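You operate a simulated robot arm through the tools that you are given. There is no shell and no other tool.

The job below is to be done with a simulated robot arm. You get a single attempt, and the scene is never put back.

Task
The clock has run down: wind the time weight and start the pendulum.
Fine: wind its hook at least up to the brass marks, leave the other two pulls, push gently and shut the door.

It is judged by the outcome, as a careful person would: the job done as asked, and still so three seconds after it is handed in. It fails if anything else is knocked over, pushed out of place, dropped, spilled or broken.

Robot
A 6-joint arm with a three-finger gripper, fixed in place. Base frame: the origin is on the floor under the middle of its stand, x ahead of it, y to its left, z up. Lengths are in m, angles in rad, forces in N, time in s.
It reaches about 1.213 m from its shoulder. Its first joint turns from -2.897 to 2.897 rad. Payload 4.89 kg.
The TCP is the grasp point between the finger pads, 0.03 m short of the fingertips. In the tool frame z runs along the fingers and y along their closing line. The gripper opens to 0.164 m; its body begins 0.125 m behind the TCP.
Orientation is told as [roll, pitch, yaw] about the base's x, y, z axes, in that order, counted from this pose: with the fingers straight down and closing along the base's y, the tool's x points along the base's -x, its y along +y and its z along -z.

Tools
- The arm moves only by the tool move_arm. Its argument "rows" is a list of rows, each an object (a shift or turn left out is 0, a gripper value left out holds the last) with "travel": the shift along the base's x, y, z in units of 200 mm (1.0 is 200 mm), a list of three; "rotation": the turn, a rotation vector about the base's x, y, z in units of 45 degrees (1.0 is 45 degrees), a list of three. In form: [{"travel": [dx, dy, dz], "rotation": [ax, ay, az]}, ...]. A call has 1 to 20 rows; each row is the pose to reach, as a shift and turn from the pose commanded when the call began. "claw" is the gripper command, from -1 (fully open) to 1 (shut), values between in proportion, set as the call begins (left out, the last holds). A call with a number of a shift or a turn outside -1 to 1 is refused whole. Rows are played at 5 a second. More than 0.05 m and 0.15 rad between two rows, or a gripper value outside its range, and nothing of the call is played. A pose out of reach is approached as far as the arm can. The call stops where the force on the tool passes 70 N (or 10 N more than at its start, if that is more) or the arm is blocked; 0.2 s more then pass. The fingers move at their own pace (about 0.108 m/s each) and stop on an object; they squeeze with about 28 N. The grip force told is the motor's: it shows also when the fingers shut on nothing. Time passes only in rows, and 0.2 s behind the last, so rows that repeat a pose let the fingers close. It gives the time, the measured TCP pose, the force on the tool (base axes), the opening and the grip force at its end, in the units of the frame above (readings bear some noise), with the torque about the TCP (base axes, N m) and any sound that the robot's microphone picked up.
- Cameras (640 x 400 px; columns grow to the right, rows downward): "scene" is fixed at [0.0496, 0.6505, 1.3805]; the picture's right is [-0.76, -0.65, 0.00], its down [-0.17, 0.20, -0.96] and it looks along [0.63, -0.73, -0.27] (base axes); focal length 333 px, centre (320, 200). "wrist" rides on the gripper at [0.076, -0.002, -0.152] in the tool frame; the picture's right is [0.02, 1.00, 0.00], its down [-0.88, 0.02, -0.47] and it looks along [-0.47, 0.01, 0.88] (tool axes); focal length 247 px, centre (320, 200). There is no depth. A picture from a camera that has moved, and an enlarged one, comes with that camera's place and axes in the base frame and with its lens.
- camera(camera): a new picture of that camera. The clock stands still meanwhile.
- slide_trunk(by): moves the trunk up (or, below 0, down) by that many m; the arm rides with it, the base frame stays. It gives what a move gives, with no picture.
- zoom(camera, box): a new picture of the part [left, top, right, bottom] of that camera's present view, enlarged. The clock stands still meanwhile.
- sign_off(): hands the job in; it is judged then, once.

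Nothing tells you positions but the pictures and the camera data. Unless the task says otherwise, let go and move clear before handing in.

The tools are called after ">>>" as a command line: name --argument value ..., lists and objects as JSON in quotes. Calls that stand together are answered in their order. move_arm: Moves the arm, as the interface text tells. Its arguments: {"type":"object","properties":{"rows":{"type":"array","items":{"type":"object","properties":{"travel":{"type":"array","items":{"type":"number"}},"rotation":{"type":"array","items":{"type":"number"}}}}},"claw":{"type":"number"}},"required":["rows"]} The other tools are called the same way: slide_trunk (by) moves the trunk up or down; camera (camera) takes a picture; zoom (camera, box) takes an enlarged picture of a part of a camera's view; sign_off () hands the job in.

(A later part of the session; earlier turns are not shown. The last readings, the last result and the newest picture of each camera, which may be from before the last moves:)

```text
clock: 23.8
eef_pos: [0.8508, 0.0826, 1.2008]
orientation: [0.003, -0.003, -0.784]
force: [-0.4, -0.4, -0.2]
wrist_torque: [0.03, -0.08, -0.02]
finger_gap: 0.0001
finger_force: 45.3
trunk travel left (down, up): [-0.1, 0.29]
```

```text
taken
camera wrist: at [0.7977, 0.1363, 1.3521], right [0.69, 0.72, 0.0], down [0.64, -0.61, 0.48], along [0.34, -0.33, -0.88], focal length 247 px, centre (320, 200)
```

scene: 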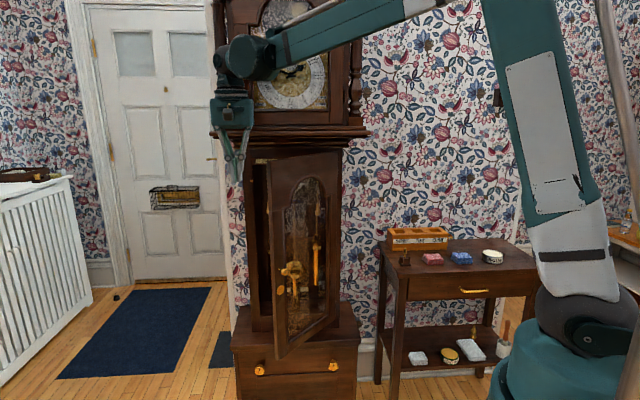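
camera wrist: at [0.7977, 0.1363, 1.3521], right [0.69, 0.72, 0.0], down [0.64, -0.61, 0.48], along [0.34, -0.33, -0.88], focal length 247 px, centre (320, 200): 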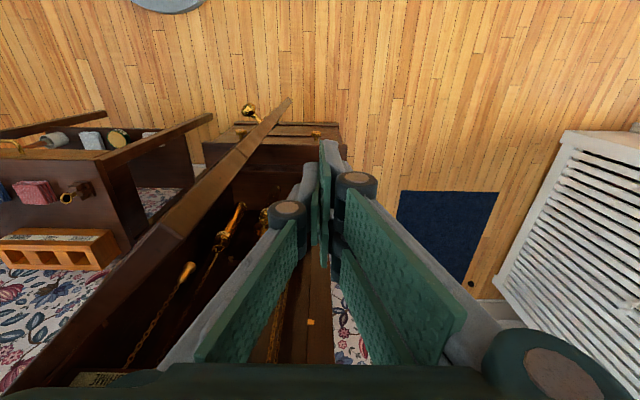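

Clear of the corner. I'll lower 6 cm more, then sweep slowly toward clock-right to swing the door open.

>>> move_arm --rows '[{"travel": [0, 0, -0.15]}, {"travel": [0, 0, -0.3]}]'

>>> move_arm --rows '[{"travel": [-0.07, -0.07, 0]}, {"travel": [-0.14, -0.14, 0]}, {"travel": [-0.21, -0.21, 0]}, {"travel": [-0.28, -0.28, 0]}, {"travel": [-0.35, -0.35, 0]}, {"travel": [-0.42, -0.42, 0]}, {"travel": [-0.49, -0.49, 0]}, {"travel": [-0.56, -0.56, 0]}, {"travel": [-0.63, -0.63, 0]}]'

>>> camera --camera "scene"

>>> camera --camera "wrist"

```text
clock: 24.4
eef_pos: [0.8533, 0.084, 1.1399]
orientation: [0.001, -0.004, -0.784]
force: [-1.4, -0.5, -0.2]
wrist_torque: [0.02, -0.15, -0.02]
finger_gap: 0.0002
finger_force: 45.1
trunk travel left (down, up): [-0.1, 0.29]
```

```text
clock: 25.5
eef_pos: [0.7962, 0.0387, 1.1419]
orientation: [0.004, 0.003, -0.779]
force: [-1.7, 41.2, 0.8]
wrist_torque: [-3.75, -0.02, -0.88]
finger_gap: 0.0001
finger_force: 45.1
trunk travel left (down, up): [-0.1, 0.29]
stopped in row 5: the force on the tool passed its limit at 90 N (the readings are from after the stop); the commanded pose is now the measured one
```

```text
taken
```

scene: 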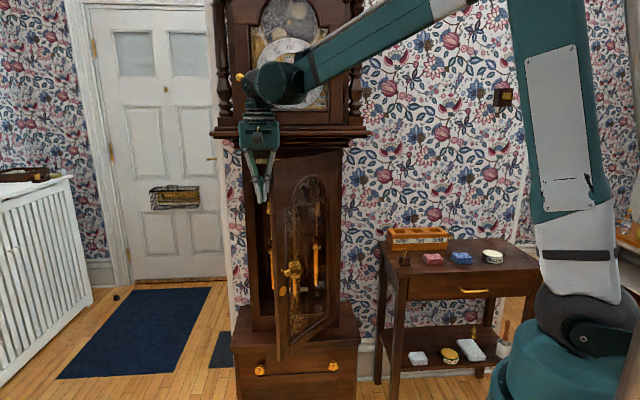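

```text
taken
camera wrist: at [0.7419, 0.0907, 1.2933], right [0.69, 0.73, 0.01], down [0.64, -0.61, 0.47], along [0.35, -0.32, -0.88], focal length 247 px, centre (320, 200)
```

wrist: 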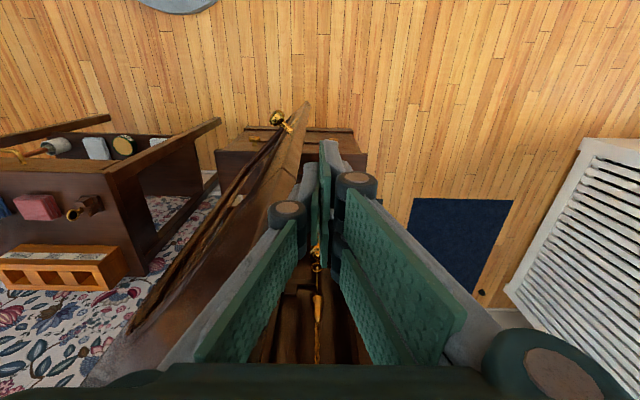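

The fingers met the door's edge end-on rather than its inner face. I'll back off left, tilt the fingers 25° into the clock so the hand stays clear of the moulding, and reach deeper behind the edge.

>>> move_arm --rows '[{"travel": [0.07, 0.07, 0.08]}, {"travel": [0.14, 0.14, 0.15]}, {"travel": [0.16, 0.16, 0.15], "rotation": [-0.098, -0.098, 0]}, {"travel": [0.16, 0.16, 0.15], "rotation": [-0.196, -0.196, 0]}, {"travel": [0.16, 0.16, 0.15], "rotation": [-0.295, -0.295, 0]}, {"travel": [0.16, 0.16, 0.15], "rotation": [-0.393, -0.393, 0]}, {"travel": [0.3, 0.02, 0.15], "rotation": [-0.393, -0.393, 0]}, {"travel": [0.44, -0.12, 0.15], "rotation": [-0.393, -0.393, 0]}]'

>>> camera --camera "scene"

>>> camera --camera "wrist"

```text
clock: 27.3
eef_pos: [0.8835, 0.009, 1.1737]
orientation: [0.003, -0.437, -0.779]
force: [-1.9, 1.9, 2.0]
wrist_torque: [-0.12, -0.2, 0.02]
finger_gap: 0.0
finger_force: 45.0
trunk travel left (down, up): [-0.1, 0.29]
```

```text
taken
```

scene: 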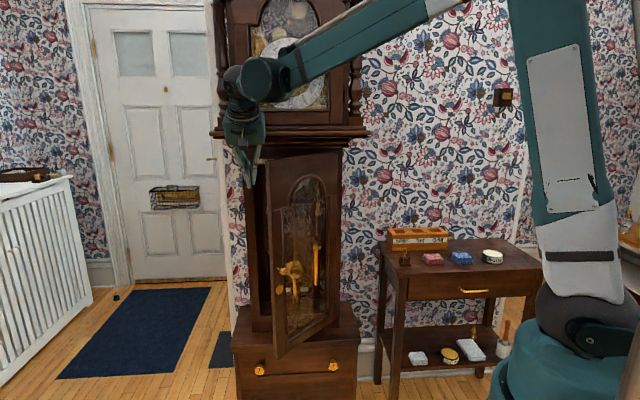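

```text
taken
camera wrist: at [0.7883, 0.1023, 1.2789], right [0.69, 0.73, -0.01], down [0.44, -0.41, 0.8], along [0.58, -0.55, -0.6], focal length 247 px, centre (320, 200)
```

wrist: 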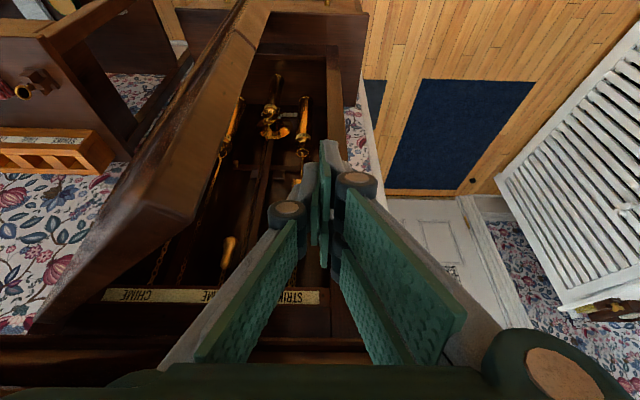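

Now the fingers are clearly behind the door's inner face, and I can see the STRIKE, TIME and CHIME label strip inside. Sweeping slowly to clock-right.

>>> move_arm --rows '[{"travel": [-0.07, -0.07, 0]}, {"travel": [-0.14, -0.14, 0]}, {"travel": [-0.21, -0.21, 0]}, {"travel": [-0.28, -0.28, 0]}, {"travel": [-0.35, -0.35, 0]}, {"travel": [-0.42, -0.42, 0]}, {"travel": [-0.49, -0.49, 0]}]'

>>> camera --camera "scene"

>>> camera --camera "wrist"

```text
clock: 28.9
eef_pos: [0.7872, -0.0872, 1.1724]
orientation: [0.002, -0.433, -0.778]
force: [1.1, 1.1, 0.0]
wrist_torque: [-0.11, 0.08, -0.06]
finger_gap: 0.0
finger_force: 45.0
trunk travel left (down, up): [-0.1, 0.29]
```

```text
taken
```

scene: 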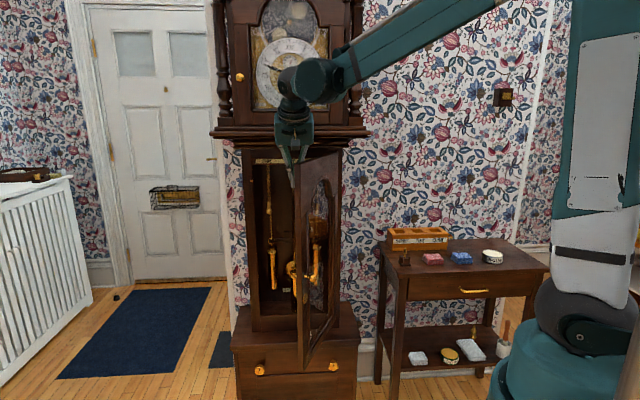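

```text
taken
camera wrist: at [0.6918, 0.0046, 1.2773], right [0.69, 0.73, -0.01], down [0.44, -0.41, 0.8], along [0.58, -0.55, -0.6], focal length 247 px, centre (320, 200)
```

wrist: 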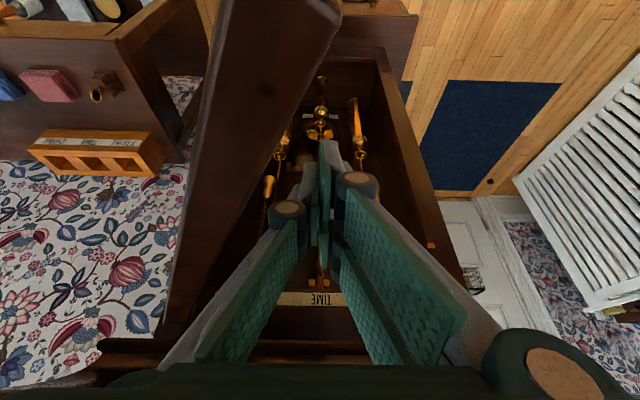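

The door swings easily, now about 70°. Continuing the sweep to bring it past 90°.

>>> move_arm --rows '[{"travel": [-0.084, -0.054, 0]}, {"travel": [-0.167, -0.108, 0]}, {"travel": [-0.251, -0.161, 0]}, {"travel": [-0.335, -0.215, 0]}, {"travel": [-0.418, -0.269, 0]}, {"travel": [-0.502, -0.323, 0]}, {"travel": [-0.586, -0.376, 0]}, {"travel": [-0.669, -0.43, 0]}, {"travel": [-0.753, -0.484, 0]}]'

>>> camera --camera "scene"

>>> camera --camera "wrist"

```text
clock: 30.9
eef_pos: [0.6353, -0.1856, 1.1697]
orientation: [0.0, -0.435, -0.776]
force: [1.4, -0.1, -1.1]
wrist_torque: [-0.05, 0.14, -0.02]
finger_gap: 0.0
finger_force: 45.3
trunk travel left (down, up): [-0.1, 0.29]
```

```text
taken
```

scene: 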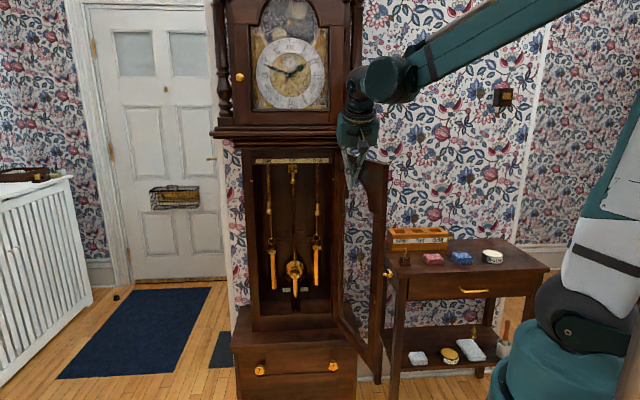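

```text
taken
camera wrist: at [0.5411, -0.092, 1.2759], right [0.69, 0.73, -0.01], down [0.44, -0.41, 0.8], along [0.58, -0.55, -0.6], focal length 247 px, centre (320, 200)
```

wrist: 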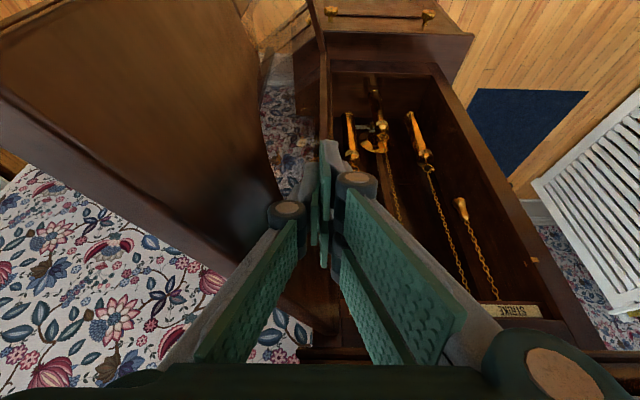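

Excellent, the door is open to roughly 110° and the whole inside is visible. I'll zoom in on the interior to see the brass marks, weights, pulls and pendulum.

>>> zoom --camera "scene" --box '[240, 145, 345, 240]'

>>> zoom --camera "scene" --box '[240, 230, 345, 335]'

>>> zoom --camera "wrist" --box '[310, 60, 570, 340]'

>>> zoom --camera "scene" --box '[320, 150, 440, 390]'

```text
4.21 times, centred on (292, 192) of scene
camera zoom: at [0.0496, 0.6505, 1.3805], right [-0.76, -0.65, 0.0], down [-0.17, 0.2, -0.96], along [0.63, -0.73, -0.27], focal length 1401 px, centre (436, 232)
```

zoom: 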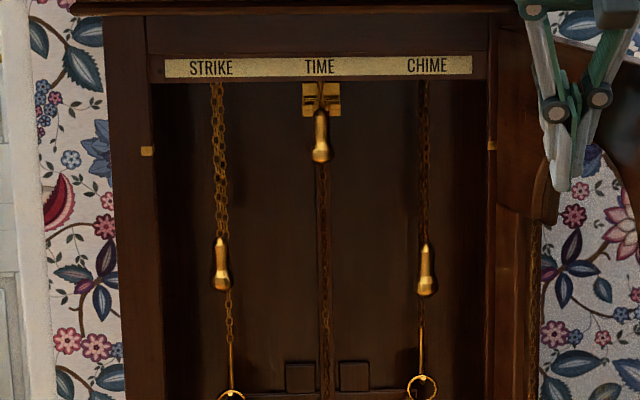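

```text
3.81 times, centred on (292, 282) of scene
camera zoom: at [0.0496, 0.6505, 1.3805], right [-0.76, -0.65, 0.0], down [-0.17, 0.2, -0.96], along [0.63, -0.73, -0.27], focal length 1268 px, centre (425, -114)
```

zoom: 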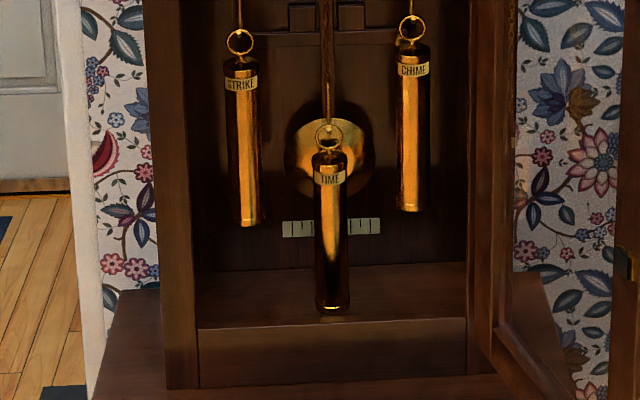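

```text
1.43 times, centred on (440, 200) of wrist
camera zoom: at [0.5411, -0.092, 1.2759], right [0.69, 0.73, -0.01], down [0.44, -0.41, 0.8], along [0.58, -0.55, -0.6], focal length 353 px, centre (149, 200)
```

zoom: 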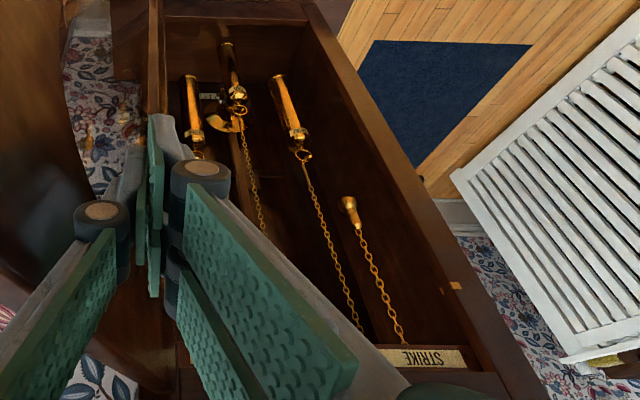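

```text
1.67 times, centred on (380, 270) of scene
camera zoom: at [0.0496, 0.6505, 1.3805], right [-0.76, -0.65, 0.0], down [-0.17, 0.2, -0.96], along [0.63, -0.73, -0.27], focal length 555 px, centre (220, 83)
```

zoom: 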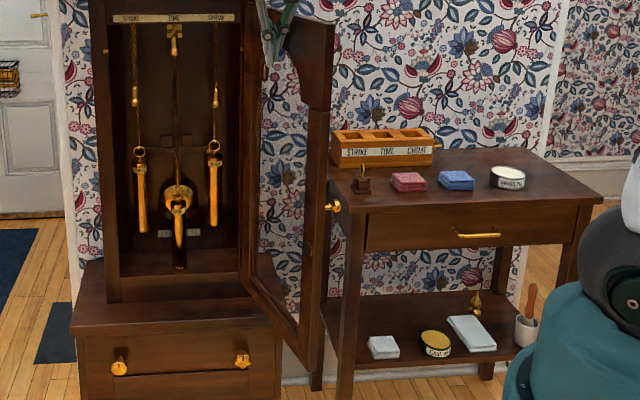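

I can read it all now. The brass marks are on the door-frame stiles at z ≈ 1.12. The TIME pull is at about (u -0.508, v -0.834), z ≈ 1.12, with its weight's ring down at z ≈ 0.72, so the pull must come down about 0.42 m. I'll move the hand to the middle, away from the door, then lower the trunk to give the wrist room.

>>> move_arm --rows '[{"travel": [0.12, 0.14, 0]}, {"travel": [0.25, 0.28, 0]}, {"travel": [0.38, 0.42, 0]}, {"travel": [0.51, 0.56, 0]}, {"travel": [0.65, 0.7, 0]}]'

>>> camera --camera "scene"

```text
clock: 32.1
eef_pos: [0.7661, -0.0458, 1.1713]
orientation: [0.004, -0.436, -0.781]
force: [-1.5, -0.3, 2.2]
wrist_torque: [0.16, -0.16, 0.11]
finger_gap: 0.0
finger_force: 44.5
trunk travel left (down, up): [-0.1, 0.29]
```

```text
taken
```

scene: 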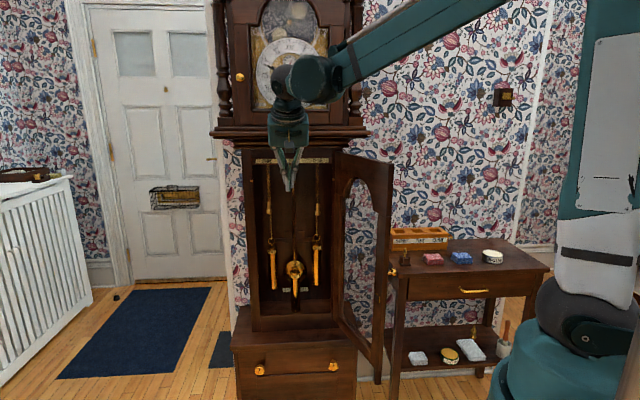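

The door stays open on its own. Lowering the trunk by 0.1 m.

>>> slide_trunk --by -0.1

```text
clock: 33.4
eef_pos: [0.7656, -0.0455, 1.0716]
orientation: [0.004, -0.436, -0.779]
force: [0.7, 0.3, 0.1]
wrist_torque: [-0.02, 0.06, 0.01]
finger_gap: 0.0002
finger_force: 45.1
trunk travel left (down, up): [0.0, 0.39]
```

Now I'll raise the hand to horizontal while easing toward the opening, with the fingers set to a 5 cm gap.

>>> move_arm --rows '[{"travel": [0, 0, 0], "rotation": [-0.124, -0.124, 0]}, {"travel": [0.02, -0.02, 0], "rotation": [-0.248, -0.248, 0]}, {"travel": [0.05, -0.05, 0.02], "rotation": [-0.371, -0.371, 0]}, {"travel": [0.1, -0.1, 0.04], "rotation": [-0.495, -0.495, 0]}, {"travel": [0.17, -0.17, 0.06], "rotation": [-0.619, -0.619, 0]}, {"travel": [0.24, -0.24, 0.08], "rotation": [-0.743, -0.743, 0]}, {"travel": [0.31, -0.31, 0.1], "rotation": [-0.866, -0.866, 0]}, {"travel": [0.38, -0.38, 0.12], "rotation": [-0.99, -0.99, 0]}]' --claw 0.39

>>> camera --camera "scene"

>>> camera --camera "wrist"

```text
clock: 35.2
eef_pos: [0.8403, -0.1207, 1.0929]
orientation: [-0.143, -1.535, -0.637]
force: [-2.7, 0.0, 0.7]
wrist_torque: [0.13, 0.13, 0.21]
finger_gap: 0.0502
finger_force: 0.0
trunk travel left (down, up): [0.0, 0.39]
```

```text
taken
```

scene: 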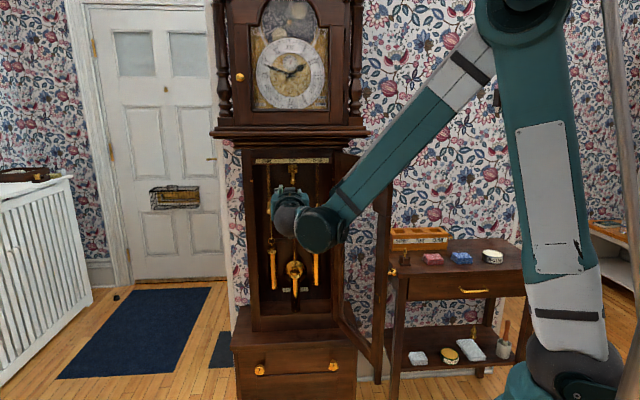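

```text
taken
camera wrist: at [0.7309, -0.0119, 1.023], right [0.7, 0.71, -0.03], down [-0.3, 0.33, 0.9], along [0.65, -0.62, 0.44], focal length 247 px, centre (320, 200)
```

wrist: 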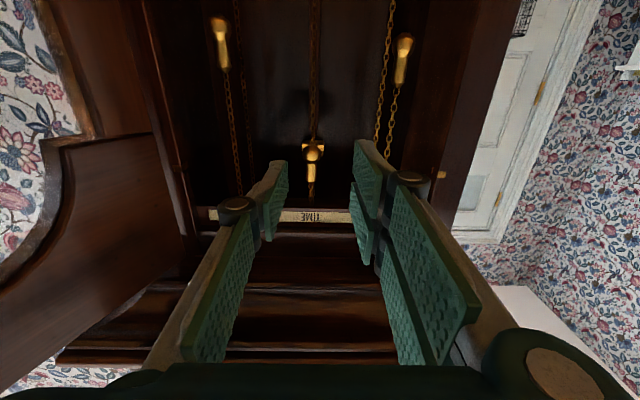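

The TIME pull sits just ahead, between the fingers. I'll zoom in to align precisely.

>>> zoom --camera "wrist" --box '[190, 90, 450, 250]'

>>> zoom --camera "scene" --box '[235, 140, 345, 240]'

```text
2.46 times, centred on (320, 170) of wrist
camera zoom: at [0.7309, -0.0119, 1.023], right [0.7, 0.71, -0.03], down [-0.3, 0.33, 0.9], along [0.65, -0.62, 0.44], focal length 608 px, centre (320, 274)
```

zoom: 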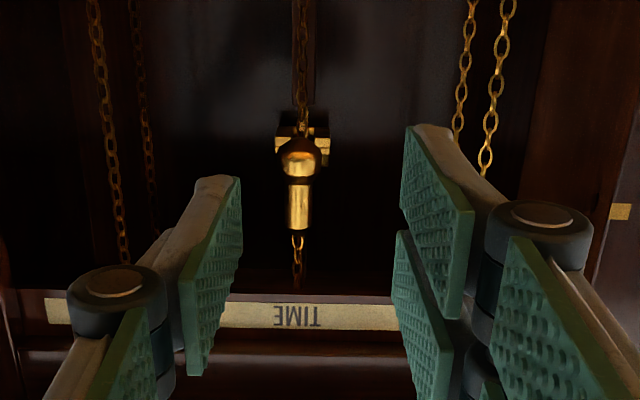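

```text
4.00 times, centred on (290, 190) of scene
camera zoom: at [0.0496, 0.6505, 1.3805], right [-0.76, -0.65, 0.0], down [-0.17, 0.2, -0.96], along [0.63, -0.73, -0.27], focal length 1331 px, centre (440, 240)
```

zoom: 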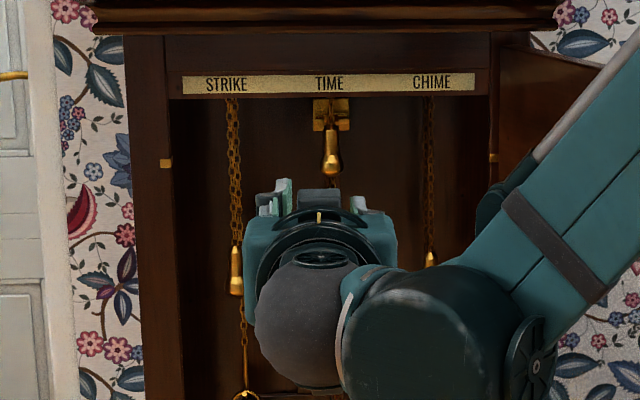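

The TIME pull runs from z ≈ 1.097 to 1.145, about 6 mm right of my centre line and 14 cm ahead. I'll advance 8 cm, staying below the rail, and look again.

>>> move_arm --rows '[{"travel": [0.06, -0.08, 0.04]}, {"travel": [0.13, -0.155, 0.08]}, {"travel": [0.195, -0.23, 0.1]}, {"travel": [0.258, -0.308, 0.1]}]'

>>> camera --camera "wrist"

>>> zoom --camera "scene" --box '[235, 140, 345, 240]'

```text
clock: 36.2
eef_pos: [0.8933, -0.1835, 1.1168]
orientation: [-0.158, -1.534, -0.623]
force: [-0.7, 0.1, 0.2]
wrist_torque: [0.08, 0.07, -0.01]
finger_gap: 0.0498
finger_force: 0.1
trunk travel left (down, up): [0.0, 0.39]
```

```text
taken
camera wrist: at [0.7835, -0.0753, 1.0444], right [0.7, 0.71, -0.03], down [-0.3, 0.33, 0.9], along [0.65, -0.62, 0.44], focal length 247 px, centre (320, 200)
```

wrist: 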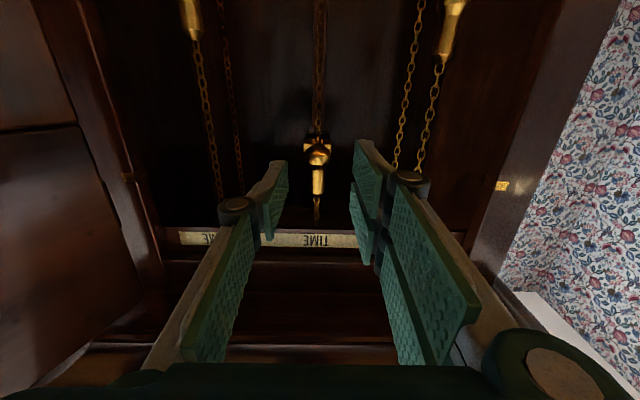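

```text
4.00 times, centred on (290, 190) of scene
camera zoom: at [0.0496, 0.6505, 1.3805], right [-0.76, -0.65, 0.0], down [-0.17, 0.2, -0.96], along [0.63, -0.73, -0.27], focal length 1331 px, centre (440, 240)
```

zoom: 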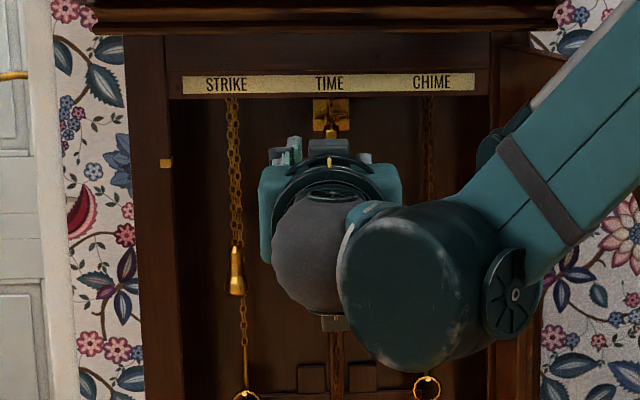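

Alignment is good: the pull is centred between the fingers at the right height. Advancing the last 5 cm.

>>> move_arm --rows '[{"travel": [0.06, -0.06, 0]}, {"travel": [0.12, -0.12, 0]}, {"travel": [0.177, -0.177, 0]}]'

>>> camera --camera "wrist"

>>> zoom --camera "wrist" --box '[220, 90, 420, 250]'

>>> zoom --camera "scene" --box '[235, 140, 345, 240]'

```text
clock: 37.0
eef_pos: [0.9284, -0.2182, 1.1154]
orientation: [-0.152, -1.534, -0.626]
force: [-1.6, 0.8, 1.0]
wrist_torque: [0.1, 0.09, 0.04]
finger_gap: 0.0501
finger_force: 0.0
trunk travel left (down, up): [0.0, 0.39]
```

```text
taken
camera wrist: at [0.8197, -0.1103, 1.043], right [0.7, 0.71, -0.03], down [-0.3, 0.33, 0.9], along [0.65, -0.62, 0.44], focal length 247 px, centre (320, 200)
```

wrist: 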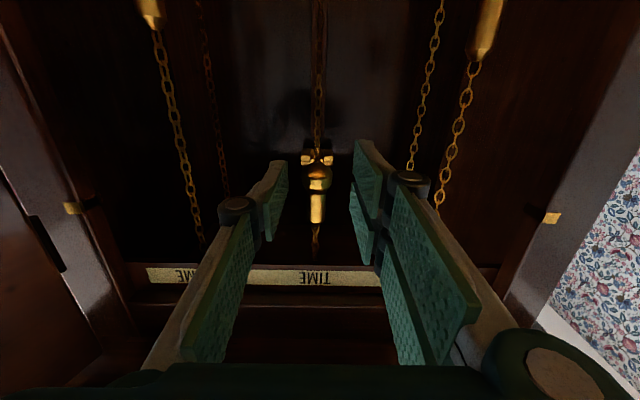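

```text
2.50 times, centred on (320, 170) of wrist
camera zoom: at [0.8197, -0.1103, 1.043], right [0.7, 0.71, -0.03], down [-0.3, 0.33, 0.9], along [0.65, -0.62, 0.44], focal length 617 px, centre (320, 275)
```

zoom: 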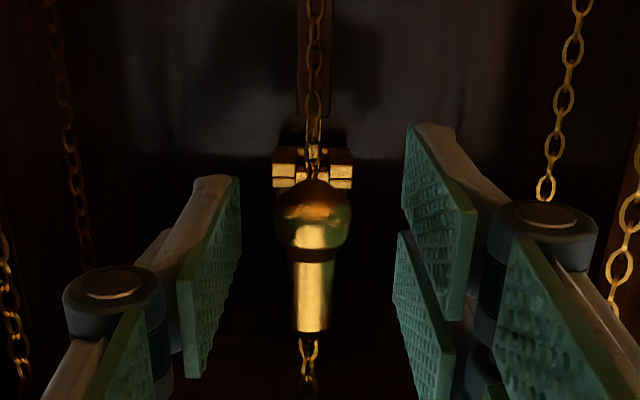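

```text
4.00 times, centred on (290, 190) of scene
camera zoom: at [0.0496, 0.6505, 1.3805], right [-0.76, -0.65, 0.0], down [-0.17, 0.2, -0.96], along [0.63, -0.73, -0.27], focal length 1331 px, centre (440, 240)
```

zoom: 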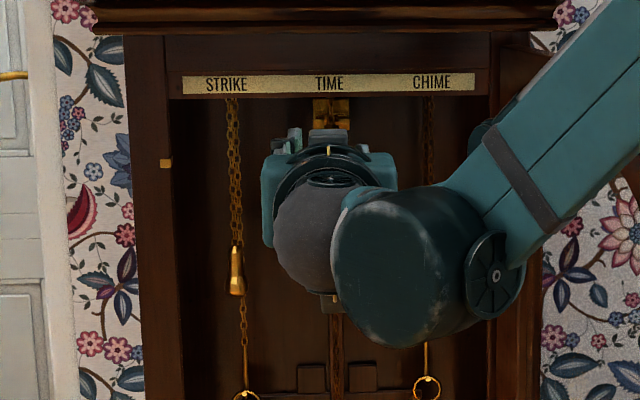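

The bell-shaped pull is centred and about 2 cm further in. I'll ease forward to straddle it and close.

>>> move_arm --rows '[{"travel": [0.027, -0.037, 0.01]}, {"travel": [0.053, -0.074, 0.018]}, {"travel": [0.053, -0.074, 0.018]}]'

>>> move_arm --rows '[{"travel": [0, 0, 0]}, {"travel": [0, 0, 0]}, {"travel": [0, 0, 0]}, {"travel": [0, 0, 0]}]' --claw 1

>>> zoom --camera "wrist" --box '[220, 90, 420, 250]'

>>> camera --camera "scene"

```text
clock: 37.8
eef_pos: [0.9406, -0.2334, 1.1187]
orientation: [-0.152, -1.535, -0.627]
force: [1.0, 1.3, 0.3]
wrist_torque: [0.0, 0.01, -0.02]
finger_gap: 0.0503
finger_force: 0.2
trunk travel left (down, up): [0.0, 0.39]
```

```text
clock: 38.8
eef_pos: [0.9389, -0.2329, 1.1186]
orientation: [-0.157, -1.534, -0.623]
force: [7.3, -0.3, 2.7]
wrist_torque: [-0.05, -0.09, -0.02]
finger_gap: 0.0212
finger_force: 45.3
trunk travel left (down, up): [0.0, 0.39]
```

```text
2.50 times, centred on (320, 170) of wrist
camera zoom: at [0.8306, -0.1246, 1.0467], right [0.7, 0.71, -0.03], down [-0.3, 0.33, 0.9], along [0.65, -0.62, 0.44], focal length 617 px, centre (320, 275)
```

zoom: 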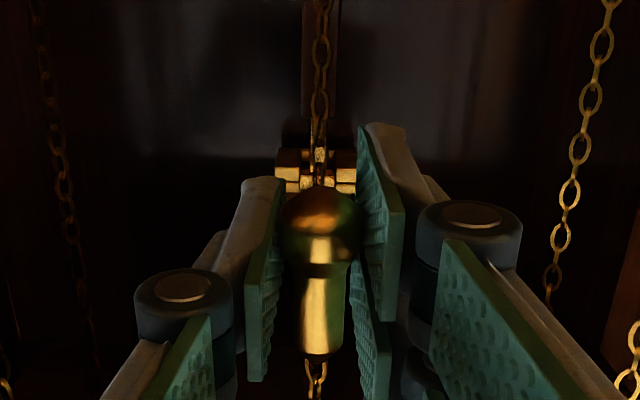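

```text
taken
```

scene: 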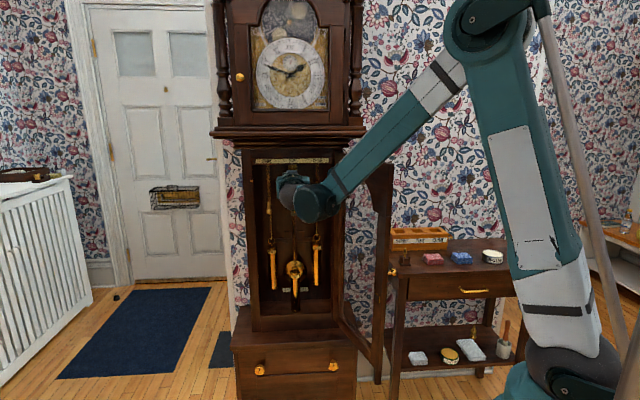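

Gripped on the pull's bell (gap 2.1 cm). I'll start a gentle downward pull of 6 cm and check the force and the weight.

>>> move_arm --rows '[{"travel": [0, 0, -0.05]}, {"travel": [0, 0, -0.12]}, {"travel": [0, 0, -0.2]}, {"travel": [0, 0, -0.3]}]'

>>> camera --camera "scene"

>>> camera --camera "wrist"

```text
clock: 39.8
eef_pos: [0.9403, -0.2327, 1.0575]
orientation: [-0.157, -1.534, -0.62]
force: [10.9, 6.2, 11.1]
wrist_torque: [0.21, -0.07, 0.05]
finger_gap: 0.0211
finger_force: 44.5
trunk travel left (down, up): [0.0, 0.39]
```

```text
taken
```

scene: 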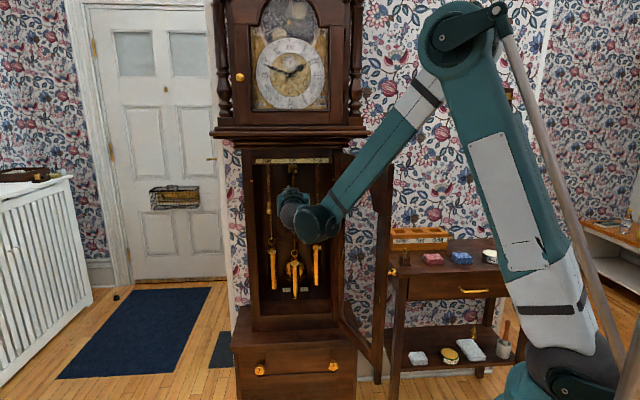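

```text
taken
camera wrist: at [0.8305, -0.1247, 0.986], right [0.7, 0.71, -0.03], down [-0.3, 0.33, 0.9], along [0.65, -0.62, 0.44], focal length 247 px, centre (320, 200)
```

wrist: 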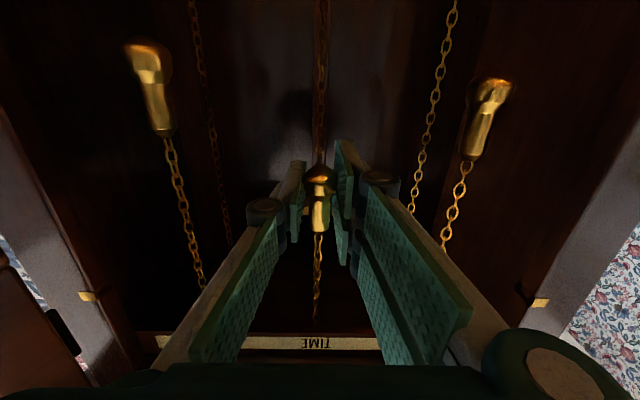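

The chain is running smoothly at about 11 N, and the weight is rising. I'll keep pulling slowly, drifting the hand 12 mm toward the front so the rising TIME weight clears the fingertips.

>>> move_arm --rows '[{"travel": [-0.01, 0.01, -0.1]}, {"travel": [-0.02, 0.02, -0.2]}, {"travel": [-0.03, 0.03, -0.3]}, {"travel": [-0.042, 0.042, -0.4]}, {"travel": [-0.045, 0.045, -0.5]}, {"travel": [-0.045, 0.045, -0.6]}]'

>>> camera --camera "scene"

>>> camera --camera "wrist"

```text
clock: 41.2
eef_pos: [0.932, -0.2261, 0.9385]
orientation: [-0.139, -1.533, -0.64]
force: [19.5, -23.9, 11.4]
wrist_torque: [-0.06, -0.15, 0.03]
finger_gap: 0.0216
finger_force: 45.3
trunk travel left (down, up): [0.0, 0.39]
```

```text
taken
```

scene: 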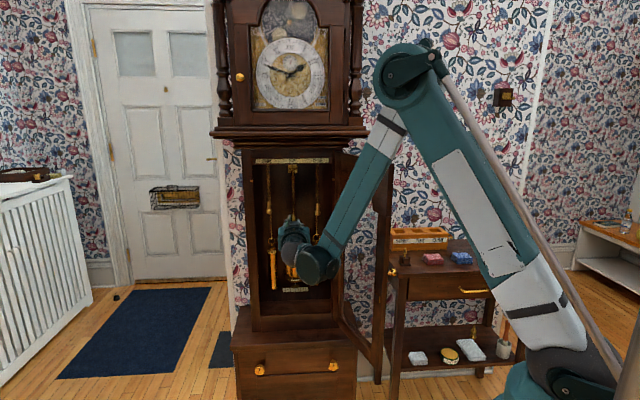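

```text
taken
camera wrist: at [0.8226, -0.1164, 0.8674], right [0.7, 0.71, -0.03], down [-0.3, 0.33, 0.9], along [0.65, -0.62, 0.44], focal length 247 px, centre (320, 200)
```

wrist: 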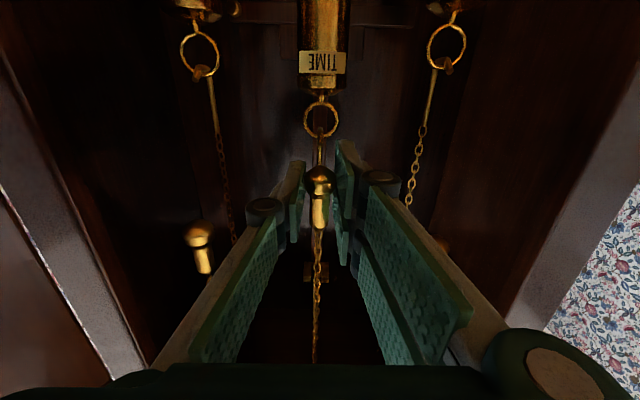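

The TIME weight's ring is coming up behind as expected. The pull resists sideways shift, so it seems to run in a vertical guide. I'll undo a little of that drift and continue down, pitching the hand gradually to keep the wrist within its limits.

>>> move_arm --rows '[{"travel": [0.014, -0.014, -0.08], "rotation": [0.045, 0.045, 0]}, {"travel": [0.016, -0.016, -0.17], "rotation": [0.09, 0.09, 0]}, {"travel": [0.016, -0.016, -0.26], "rotation": [0.135, 0.135, 0]}, {"travel": [0.016, -0.016, -0.35], "rotation": [0.18, 0.18, 0]}, {"travel": [0.017, -0.017, -0.44], "rotation": [0.225, 0.225, 0]}, {"travel": [0.018, -0.018, -0.53], "rotation": [0.27, 0.27, 0]}, {"travel": [0.018, -0.018, -0.62], "rotation": [0.314, 0.314, 0]}]'

>>> camera --camera "scene"

>>> camera --camera "wrist"

```text
clock: 42.8
eef_pos: [0.9342, -0.2266, 0.8154]
orientation: [-0.007, -1.186, -0.771]
force: [-1.3, -12.1, 11.8]
wrist_torque: [-0.75, -0.66, -0.04]
finger_gap: 0.021
finger_force: 44.9
trunk travel left (down, up): [0.0, 0.39]
```

```text
taken
```

scene: 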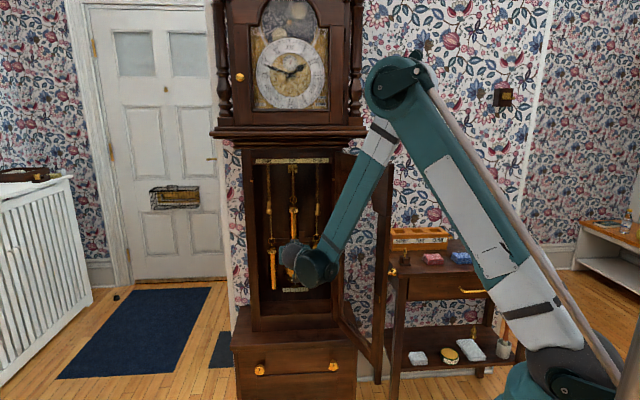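

```text
taken
camera wrist: at [0.8143, -0.1085, 0.8012], right [0.7, 0.72, -0.02], down [-0.06, 0.09, 0.99], along [0.72, -0.69, 0.11], focal length 247 px, centre (320, 200)
```

wrist: 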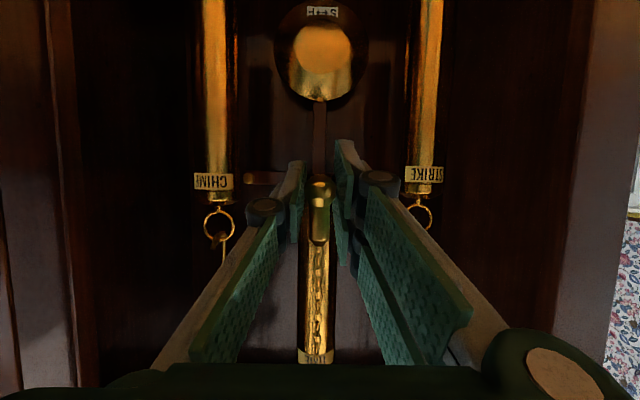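

The TIME weight has risen a long way, and the pendulum bob is now in view below. I'll check how close its ring is to the brass marks.

>>> zoom --camera "scene" --box '[240, 145, 345, 240]'

>>> zoom --camera "scene" --box '[240, 230, 345, 335]'

>>> zoom --camera "wrist" --box '[200, 0, 440, 380]'

```text
4.21 times, centred on (292, 192) of scene
camera zoom: at [0.0496, 0.6505, 1.3805], right [-0.76, -0.65, 0.0], down [-0.17, 0.2, -0.96], along [0.63, -0.73, -0.27], focal length 1401 px, centre (436, 232)
```

zoom: 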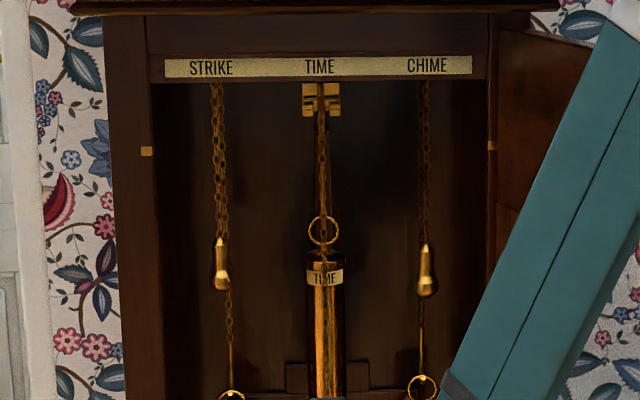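

```text
3.81 times, centred on (292, 282) of scene
camera zoom: at [0.0496, 0.6505, 1.3805], right [-0.76, -0.65, 0.0], down [-0.17, 0.2, -0.96], along [0.63, -0.73, -0.27], focal length 1268 px, centre (425, -114)
```

zoom: 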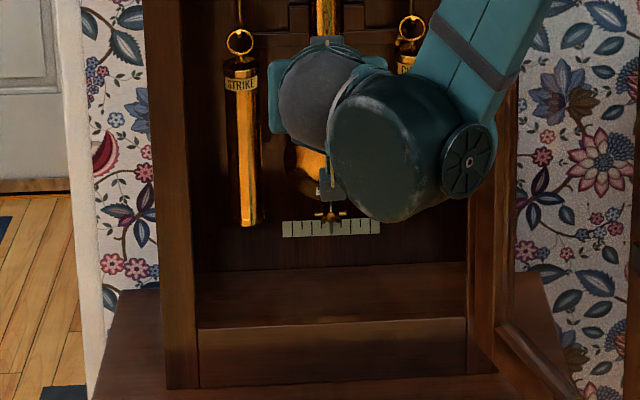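

```text
1.05 times, centred on (320, 190) of wrist (not enlarged: the box is as wide or as high as the picture)
camera zoom: at [0.8143, -0.1085, 0.8012], right [0.7, 0.72, -0.02], down [-0.06, 0.09, 0.99], along [0.72, -0.69, 0.11], focal length 260 px, centre (320, 210)
```

zoom: 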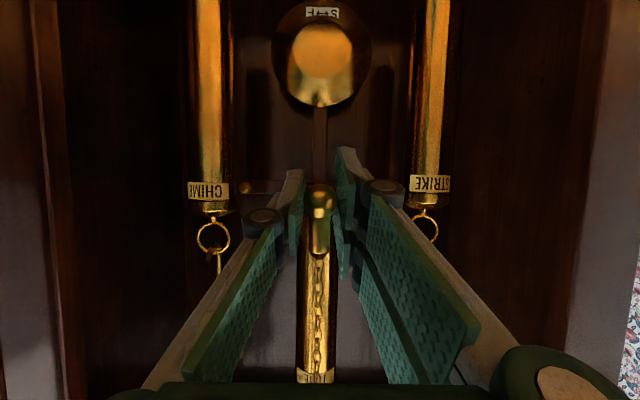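

The ring is at z ≈ 1.015 and the marks at about 1.12. I'll pull another 13 cm to put the ring about 2.5 cm above the marks.

>>> move_arm --rows '[{"travel": [0, 0, -0.09], "rotation": [0.022, 0.022, 0]}, {"travel": [0, 0, -0.18], "rotation": [0.045, 0.045, 0]}, {"travel": [0.001, -0.001, -0.27], "rotation": [0.067, 0.067, 0]}, {"travel": [0.001, -0.001, -0.36], "rotation": [0.09, 0.09, 0]}, {"travel": [0.002, -0.002, -0.45], "rotation": [0.112, 0.112, 0]}, {"travel": [0.003, -0.003, -0.53], "rotation": [0.135, 0.135, 0]}]'

>>> zoom --camera "scene" --box '[240, 145, 345, 240]'

>>> camera --camera "wrist"

```text
clock: 44.2
eef_pos: [0.9351, -0.2285, 0.7093]
orientation: [-0.005, -1.036, -0.773]
force: [-2.2, 13.6, 10.5]
wrist_torque: [-0.12, -0.11, 0.1]
finger_gap: 0.0215
finger_force: 45.0
trunk travel left (down, up): [0.0, 0.39]
```

```text
4.21 times, centred on (292, 192) of scene
camera zoom: at [0.0496, 0.6505, 1.3805], right [-0.76, -0.65, 0.0], down [-0.17, 0.2, -0.96], along [0.63, -0.73, -0.27], focal length 1401 px, centre (436, 232)
```

zoom: 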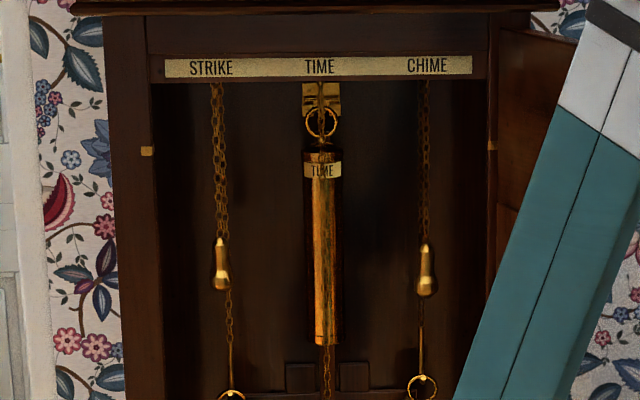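

```text
taken
camera wrist: at [0.8145, -0.1092, 0.7211], right [0.69, 0.72, -0.02], down [0.05, -0.02, 1.0], along [0.72, -0.69, -0.04], focal length 247 px, centre (320, 200)
```

wrist: 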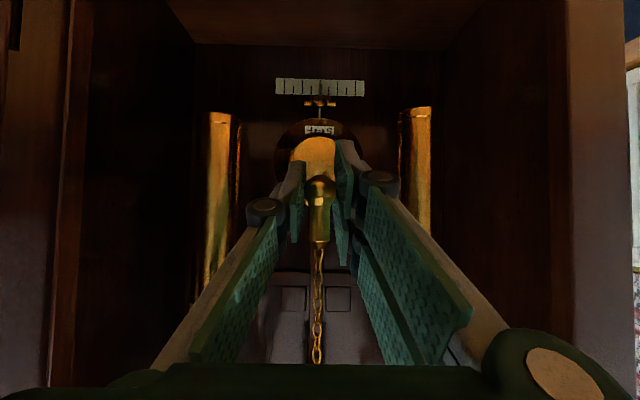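

The ring is now level with the marks; I'll give it about 3 cm more for a sure margin.

>>> move_arm --rows '[{"travel": [0, 0, -0.04]}, {"travel": [0, 0, -0.08]}, {"travel": [0, 0, -0.12]}, {"travel": [0, 0, -0.15]}]'

>>> zoom --camera "scene" --box '[240, 145, 345, 240]'

>>> camera --camera "scene"

```text
clock: 45.2
eef_pos: [0.9358, -0.2271, 0.6804]
orientation: [-0.005, -1.037, -0.773]
force: [13.4, 5.0, 34.0]
wrist_torque: [-0.15, -0.08, 0.1]
finger_gap: 0.0212
finger_force: 44.9
trunk travel left (down, up): [0.0, 0.39]
```

```text
4.21 times, centred on (292, 192) of scene
camera zoom: at [0.0496, 0.6505, 1.3805], right [-0.76, -0.65, 0.0], down [-0.17, 0.2, -0.96], along [0.63, -0.73, -0.27], focal length 1401 px, centre (436, 232)
```

zoom: 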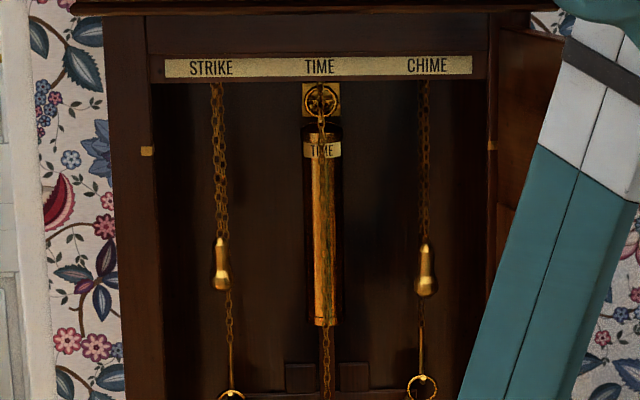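

```text
taken
```

scene: 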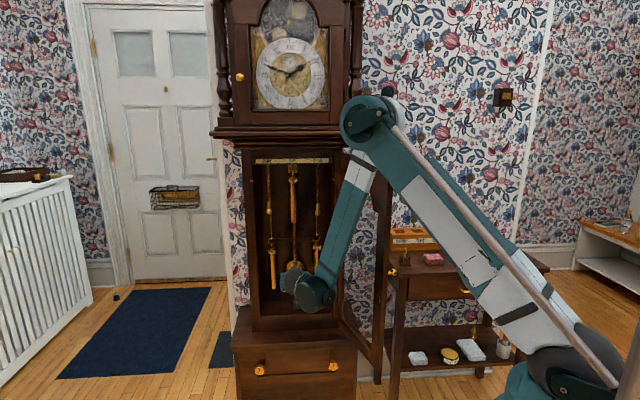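

The ring is now at about z ≈ 1.14, clearly above the marks, and the force rose to 34 N, which suggests the top stop, so I'll stop here. I'll release the pull and see whether the weight holds.

>>> move_arm --rows '[{"travel": [0, 0, 0.01]}, {"travel": [0, 0, 0.01]}, {"travel": [0, 0, 0.01]}]' --claw 0.39

>>> zoom --camera "scene" --box '[240, 145, 345, 240]'

>>> camera --camera "wrist"

```text
clock: 46.0
eef_pos: [0.9357, -0.2286, 0.6812]
orientation: [-0.004, -1.034, -0.773]
force: [-0.1, 0.0, -0.4]
wrist_torque: [0.0, -0.03, -0.01]
finger_gap: 0.0499
finger_force: 0.0
trunk travel left (down, up): [0.0, 0.39]
```

```text
4.21 times, centred on (292, 192) of scene
camera zoom: at [0.0496, 0.6505, 1.3805], right [-0.76, -0.65, 0.0], down [-0.17, 0.2, -0.96], along [0.63, -0.73, -0.27], focal length 1401 px, centre (436, 232)
```

zoom: 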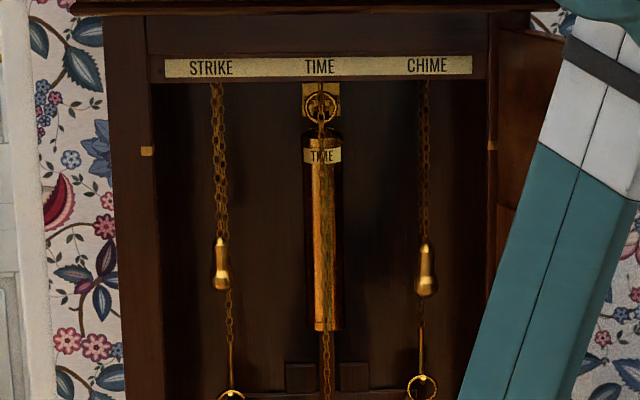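

```text
taken
camera wrist: at [0.8152, -0.1099, 0.6916], right [0.69, 0.72, -0.02], down [0.05, -0.01, 1.0], along [0.72, -0.69, -0.04], focal length 247 px, centre (320, 200)
```

wrist: 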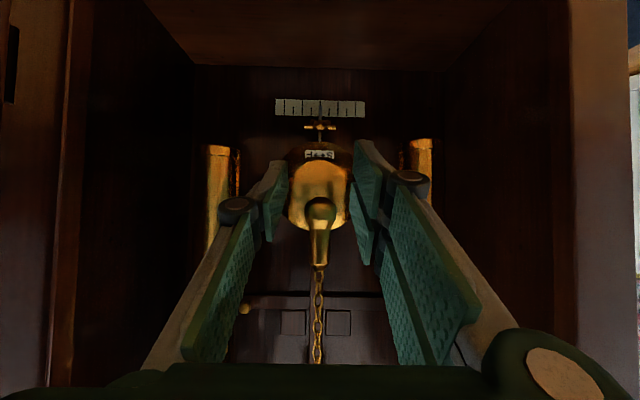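

The weight holds with its ring above the brass marks. I'll withdraw the hand straight out, clear of the pull, then check the weight again and study the pendulum.

>>> move_arm --rows '[{"travel": [-0.1, 0.1, 0]}, {"travel": [-0.2, 0.2, 0]}, {"travel": [-0.32, 0.32, 0]}, {"travel": [-0.45, 0.45, 0.05]}, {"travel": [-0.55, 0.55, 0.2]}, {"travel": [-0.62, 0.62, 0.4]}, {"travel": [-0.62, 0.62, 0.6]}]'

>>> camera --camera "wrist"

>>> zoom --camera "scene" --box '[240, 145, 345, 240]'

>>> zoom --camera "scene" --box '[240, 230, 345, 335]'

```text
clock: 47.6
eef_pos: [0.8133, -0.1048, 0.8003]
orientation: [-0.004, -1.035, -0.773]
force: [1.9, 0.0, -0.6]
wrist_torque: [-0.1, 0.07, -0.19]
finger_gap: 0.0501
finger_force: 0.0
out of reach, approached as far as the arm can: row 4
trunk travel left (down, up): [0.0, 0.39]
```

```text
taken
camera wrist: at [0.694, 0.014, 0.8113], right [0.69, 0.72, -0.02], down [0.05, -0.01, 1.0], along [0.72, -0.69, -0.04], focal length 247 px, centre (320, 200)
```

wrist: 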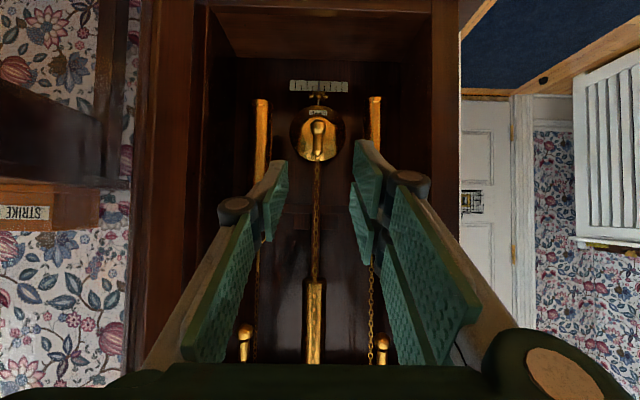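

```text
4.21 times, centred on (292, 192) of scene
camera zoom: at [0.0496, 0.6505, 1.3805], right [-0.76, -0.65, 0.0], down [-0.17, 0.2, -0.96], along [0.63, -0.73, -0.27], focal length 1401 px, centre (436, 232)
```

zoom: 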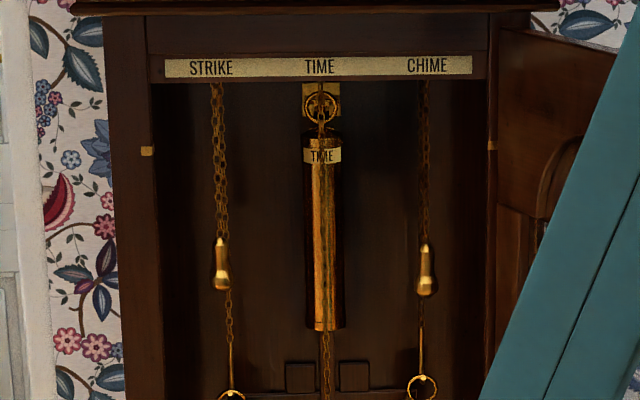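

```text
3.81 times, centred on (292, 282) of scene
camera zoom: at [0.0496, 0.6505, 1.3805], right [-0.76, -0.65, 0.0], down [-0.17, 0.2, -0.96], along [0.63, -0.73, -0.27], focal length 1268 px, centre (425, -114)
```

zoom: 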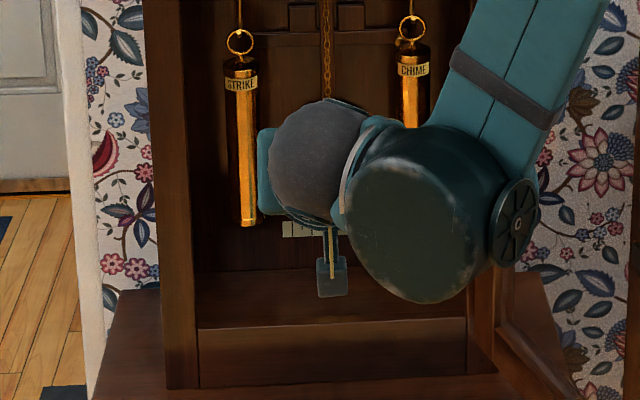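

The weight is holding above the marks. Next is the pendulum. The pull now hangs in front of the bob, but the wooden rod at z ≈ 0.87 can be reached between the strike chain and the TIME chain. I'll close the fingers, level the hand and shift left to line up.

>>> move_arm --rows '[{"travel": [0.053, 0.038, 0.07], "rotation": [-0.081, -0.081, 0]}, {"travel": [0.106, 0.075, 0.14], "rotation": [-0.162, -0.162, 0]}, {"travel": [0.158, 0.113, 0.21], "rotation": [-0.243, -0.243, 0]}, {"travel": [0.211, 0.15, 0.28], "rotation": [-0.325, -0.325, 0]}, {"travel": [0.264, 0.188, 0.35], "rotation": [-0.406, -0.406, 0]}, {"travel": [0.264, 0.188, 0.35], "rotation": [-0.487, -0.487, 0]}]' --claw 1

>>> camera --camera "wrist"

>>> camera --camera "scene"

```text
clock: 49.0
eef_pos: [0.8638, -0.0659, 0.8712]
orientation: [-2.463, -1.564, 1.682]
force: [-0.5, 0.0, 0.0]
wrist_torque: [0.08, 0.06, 0.11]
finger_gap: 0.0002
finger_force: 28.6
trunk travel left (down, up): [0.0, 0.39]
```

```text
taken
camera wrist: at [0.7564, 0.0404, 0.7929], right [0.7, 0.71, -0.03], down [-0.32, 0.35, 0.88], along [0.63, -0.61, 0.48], focal length 247 px, centre (320, 200)
```

wrist: 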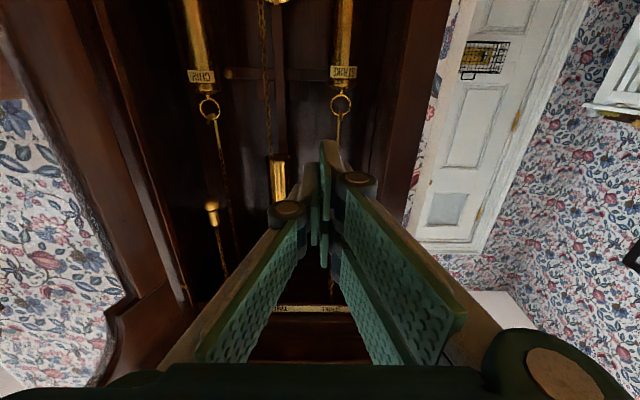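

```text
taken
```

scene: 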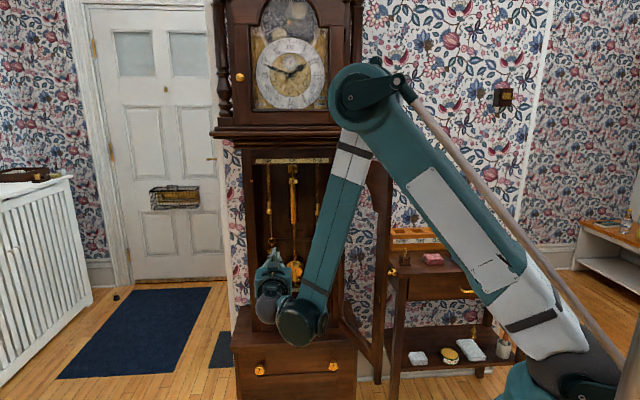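

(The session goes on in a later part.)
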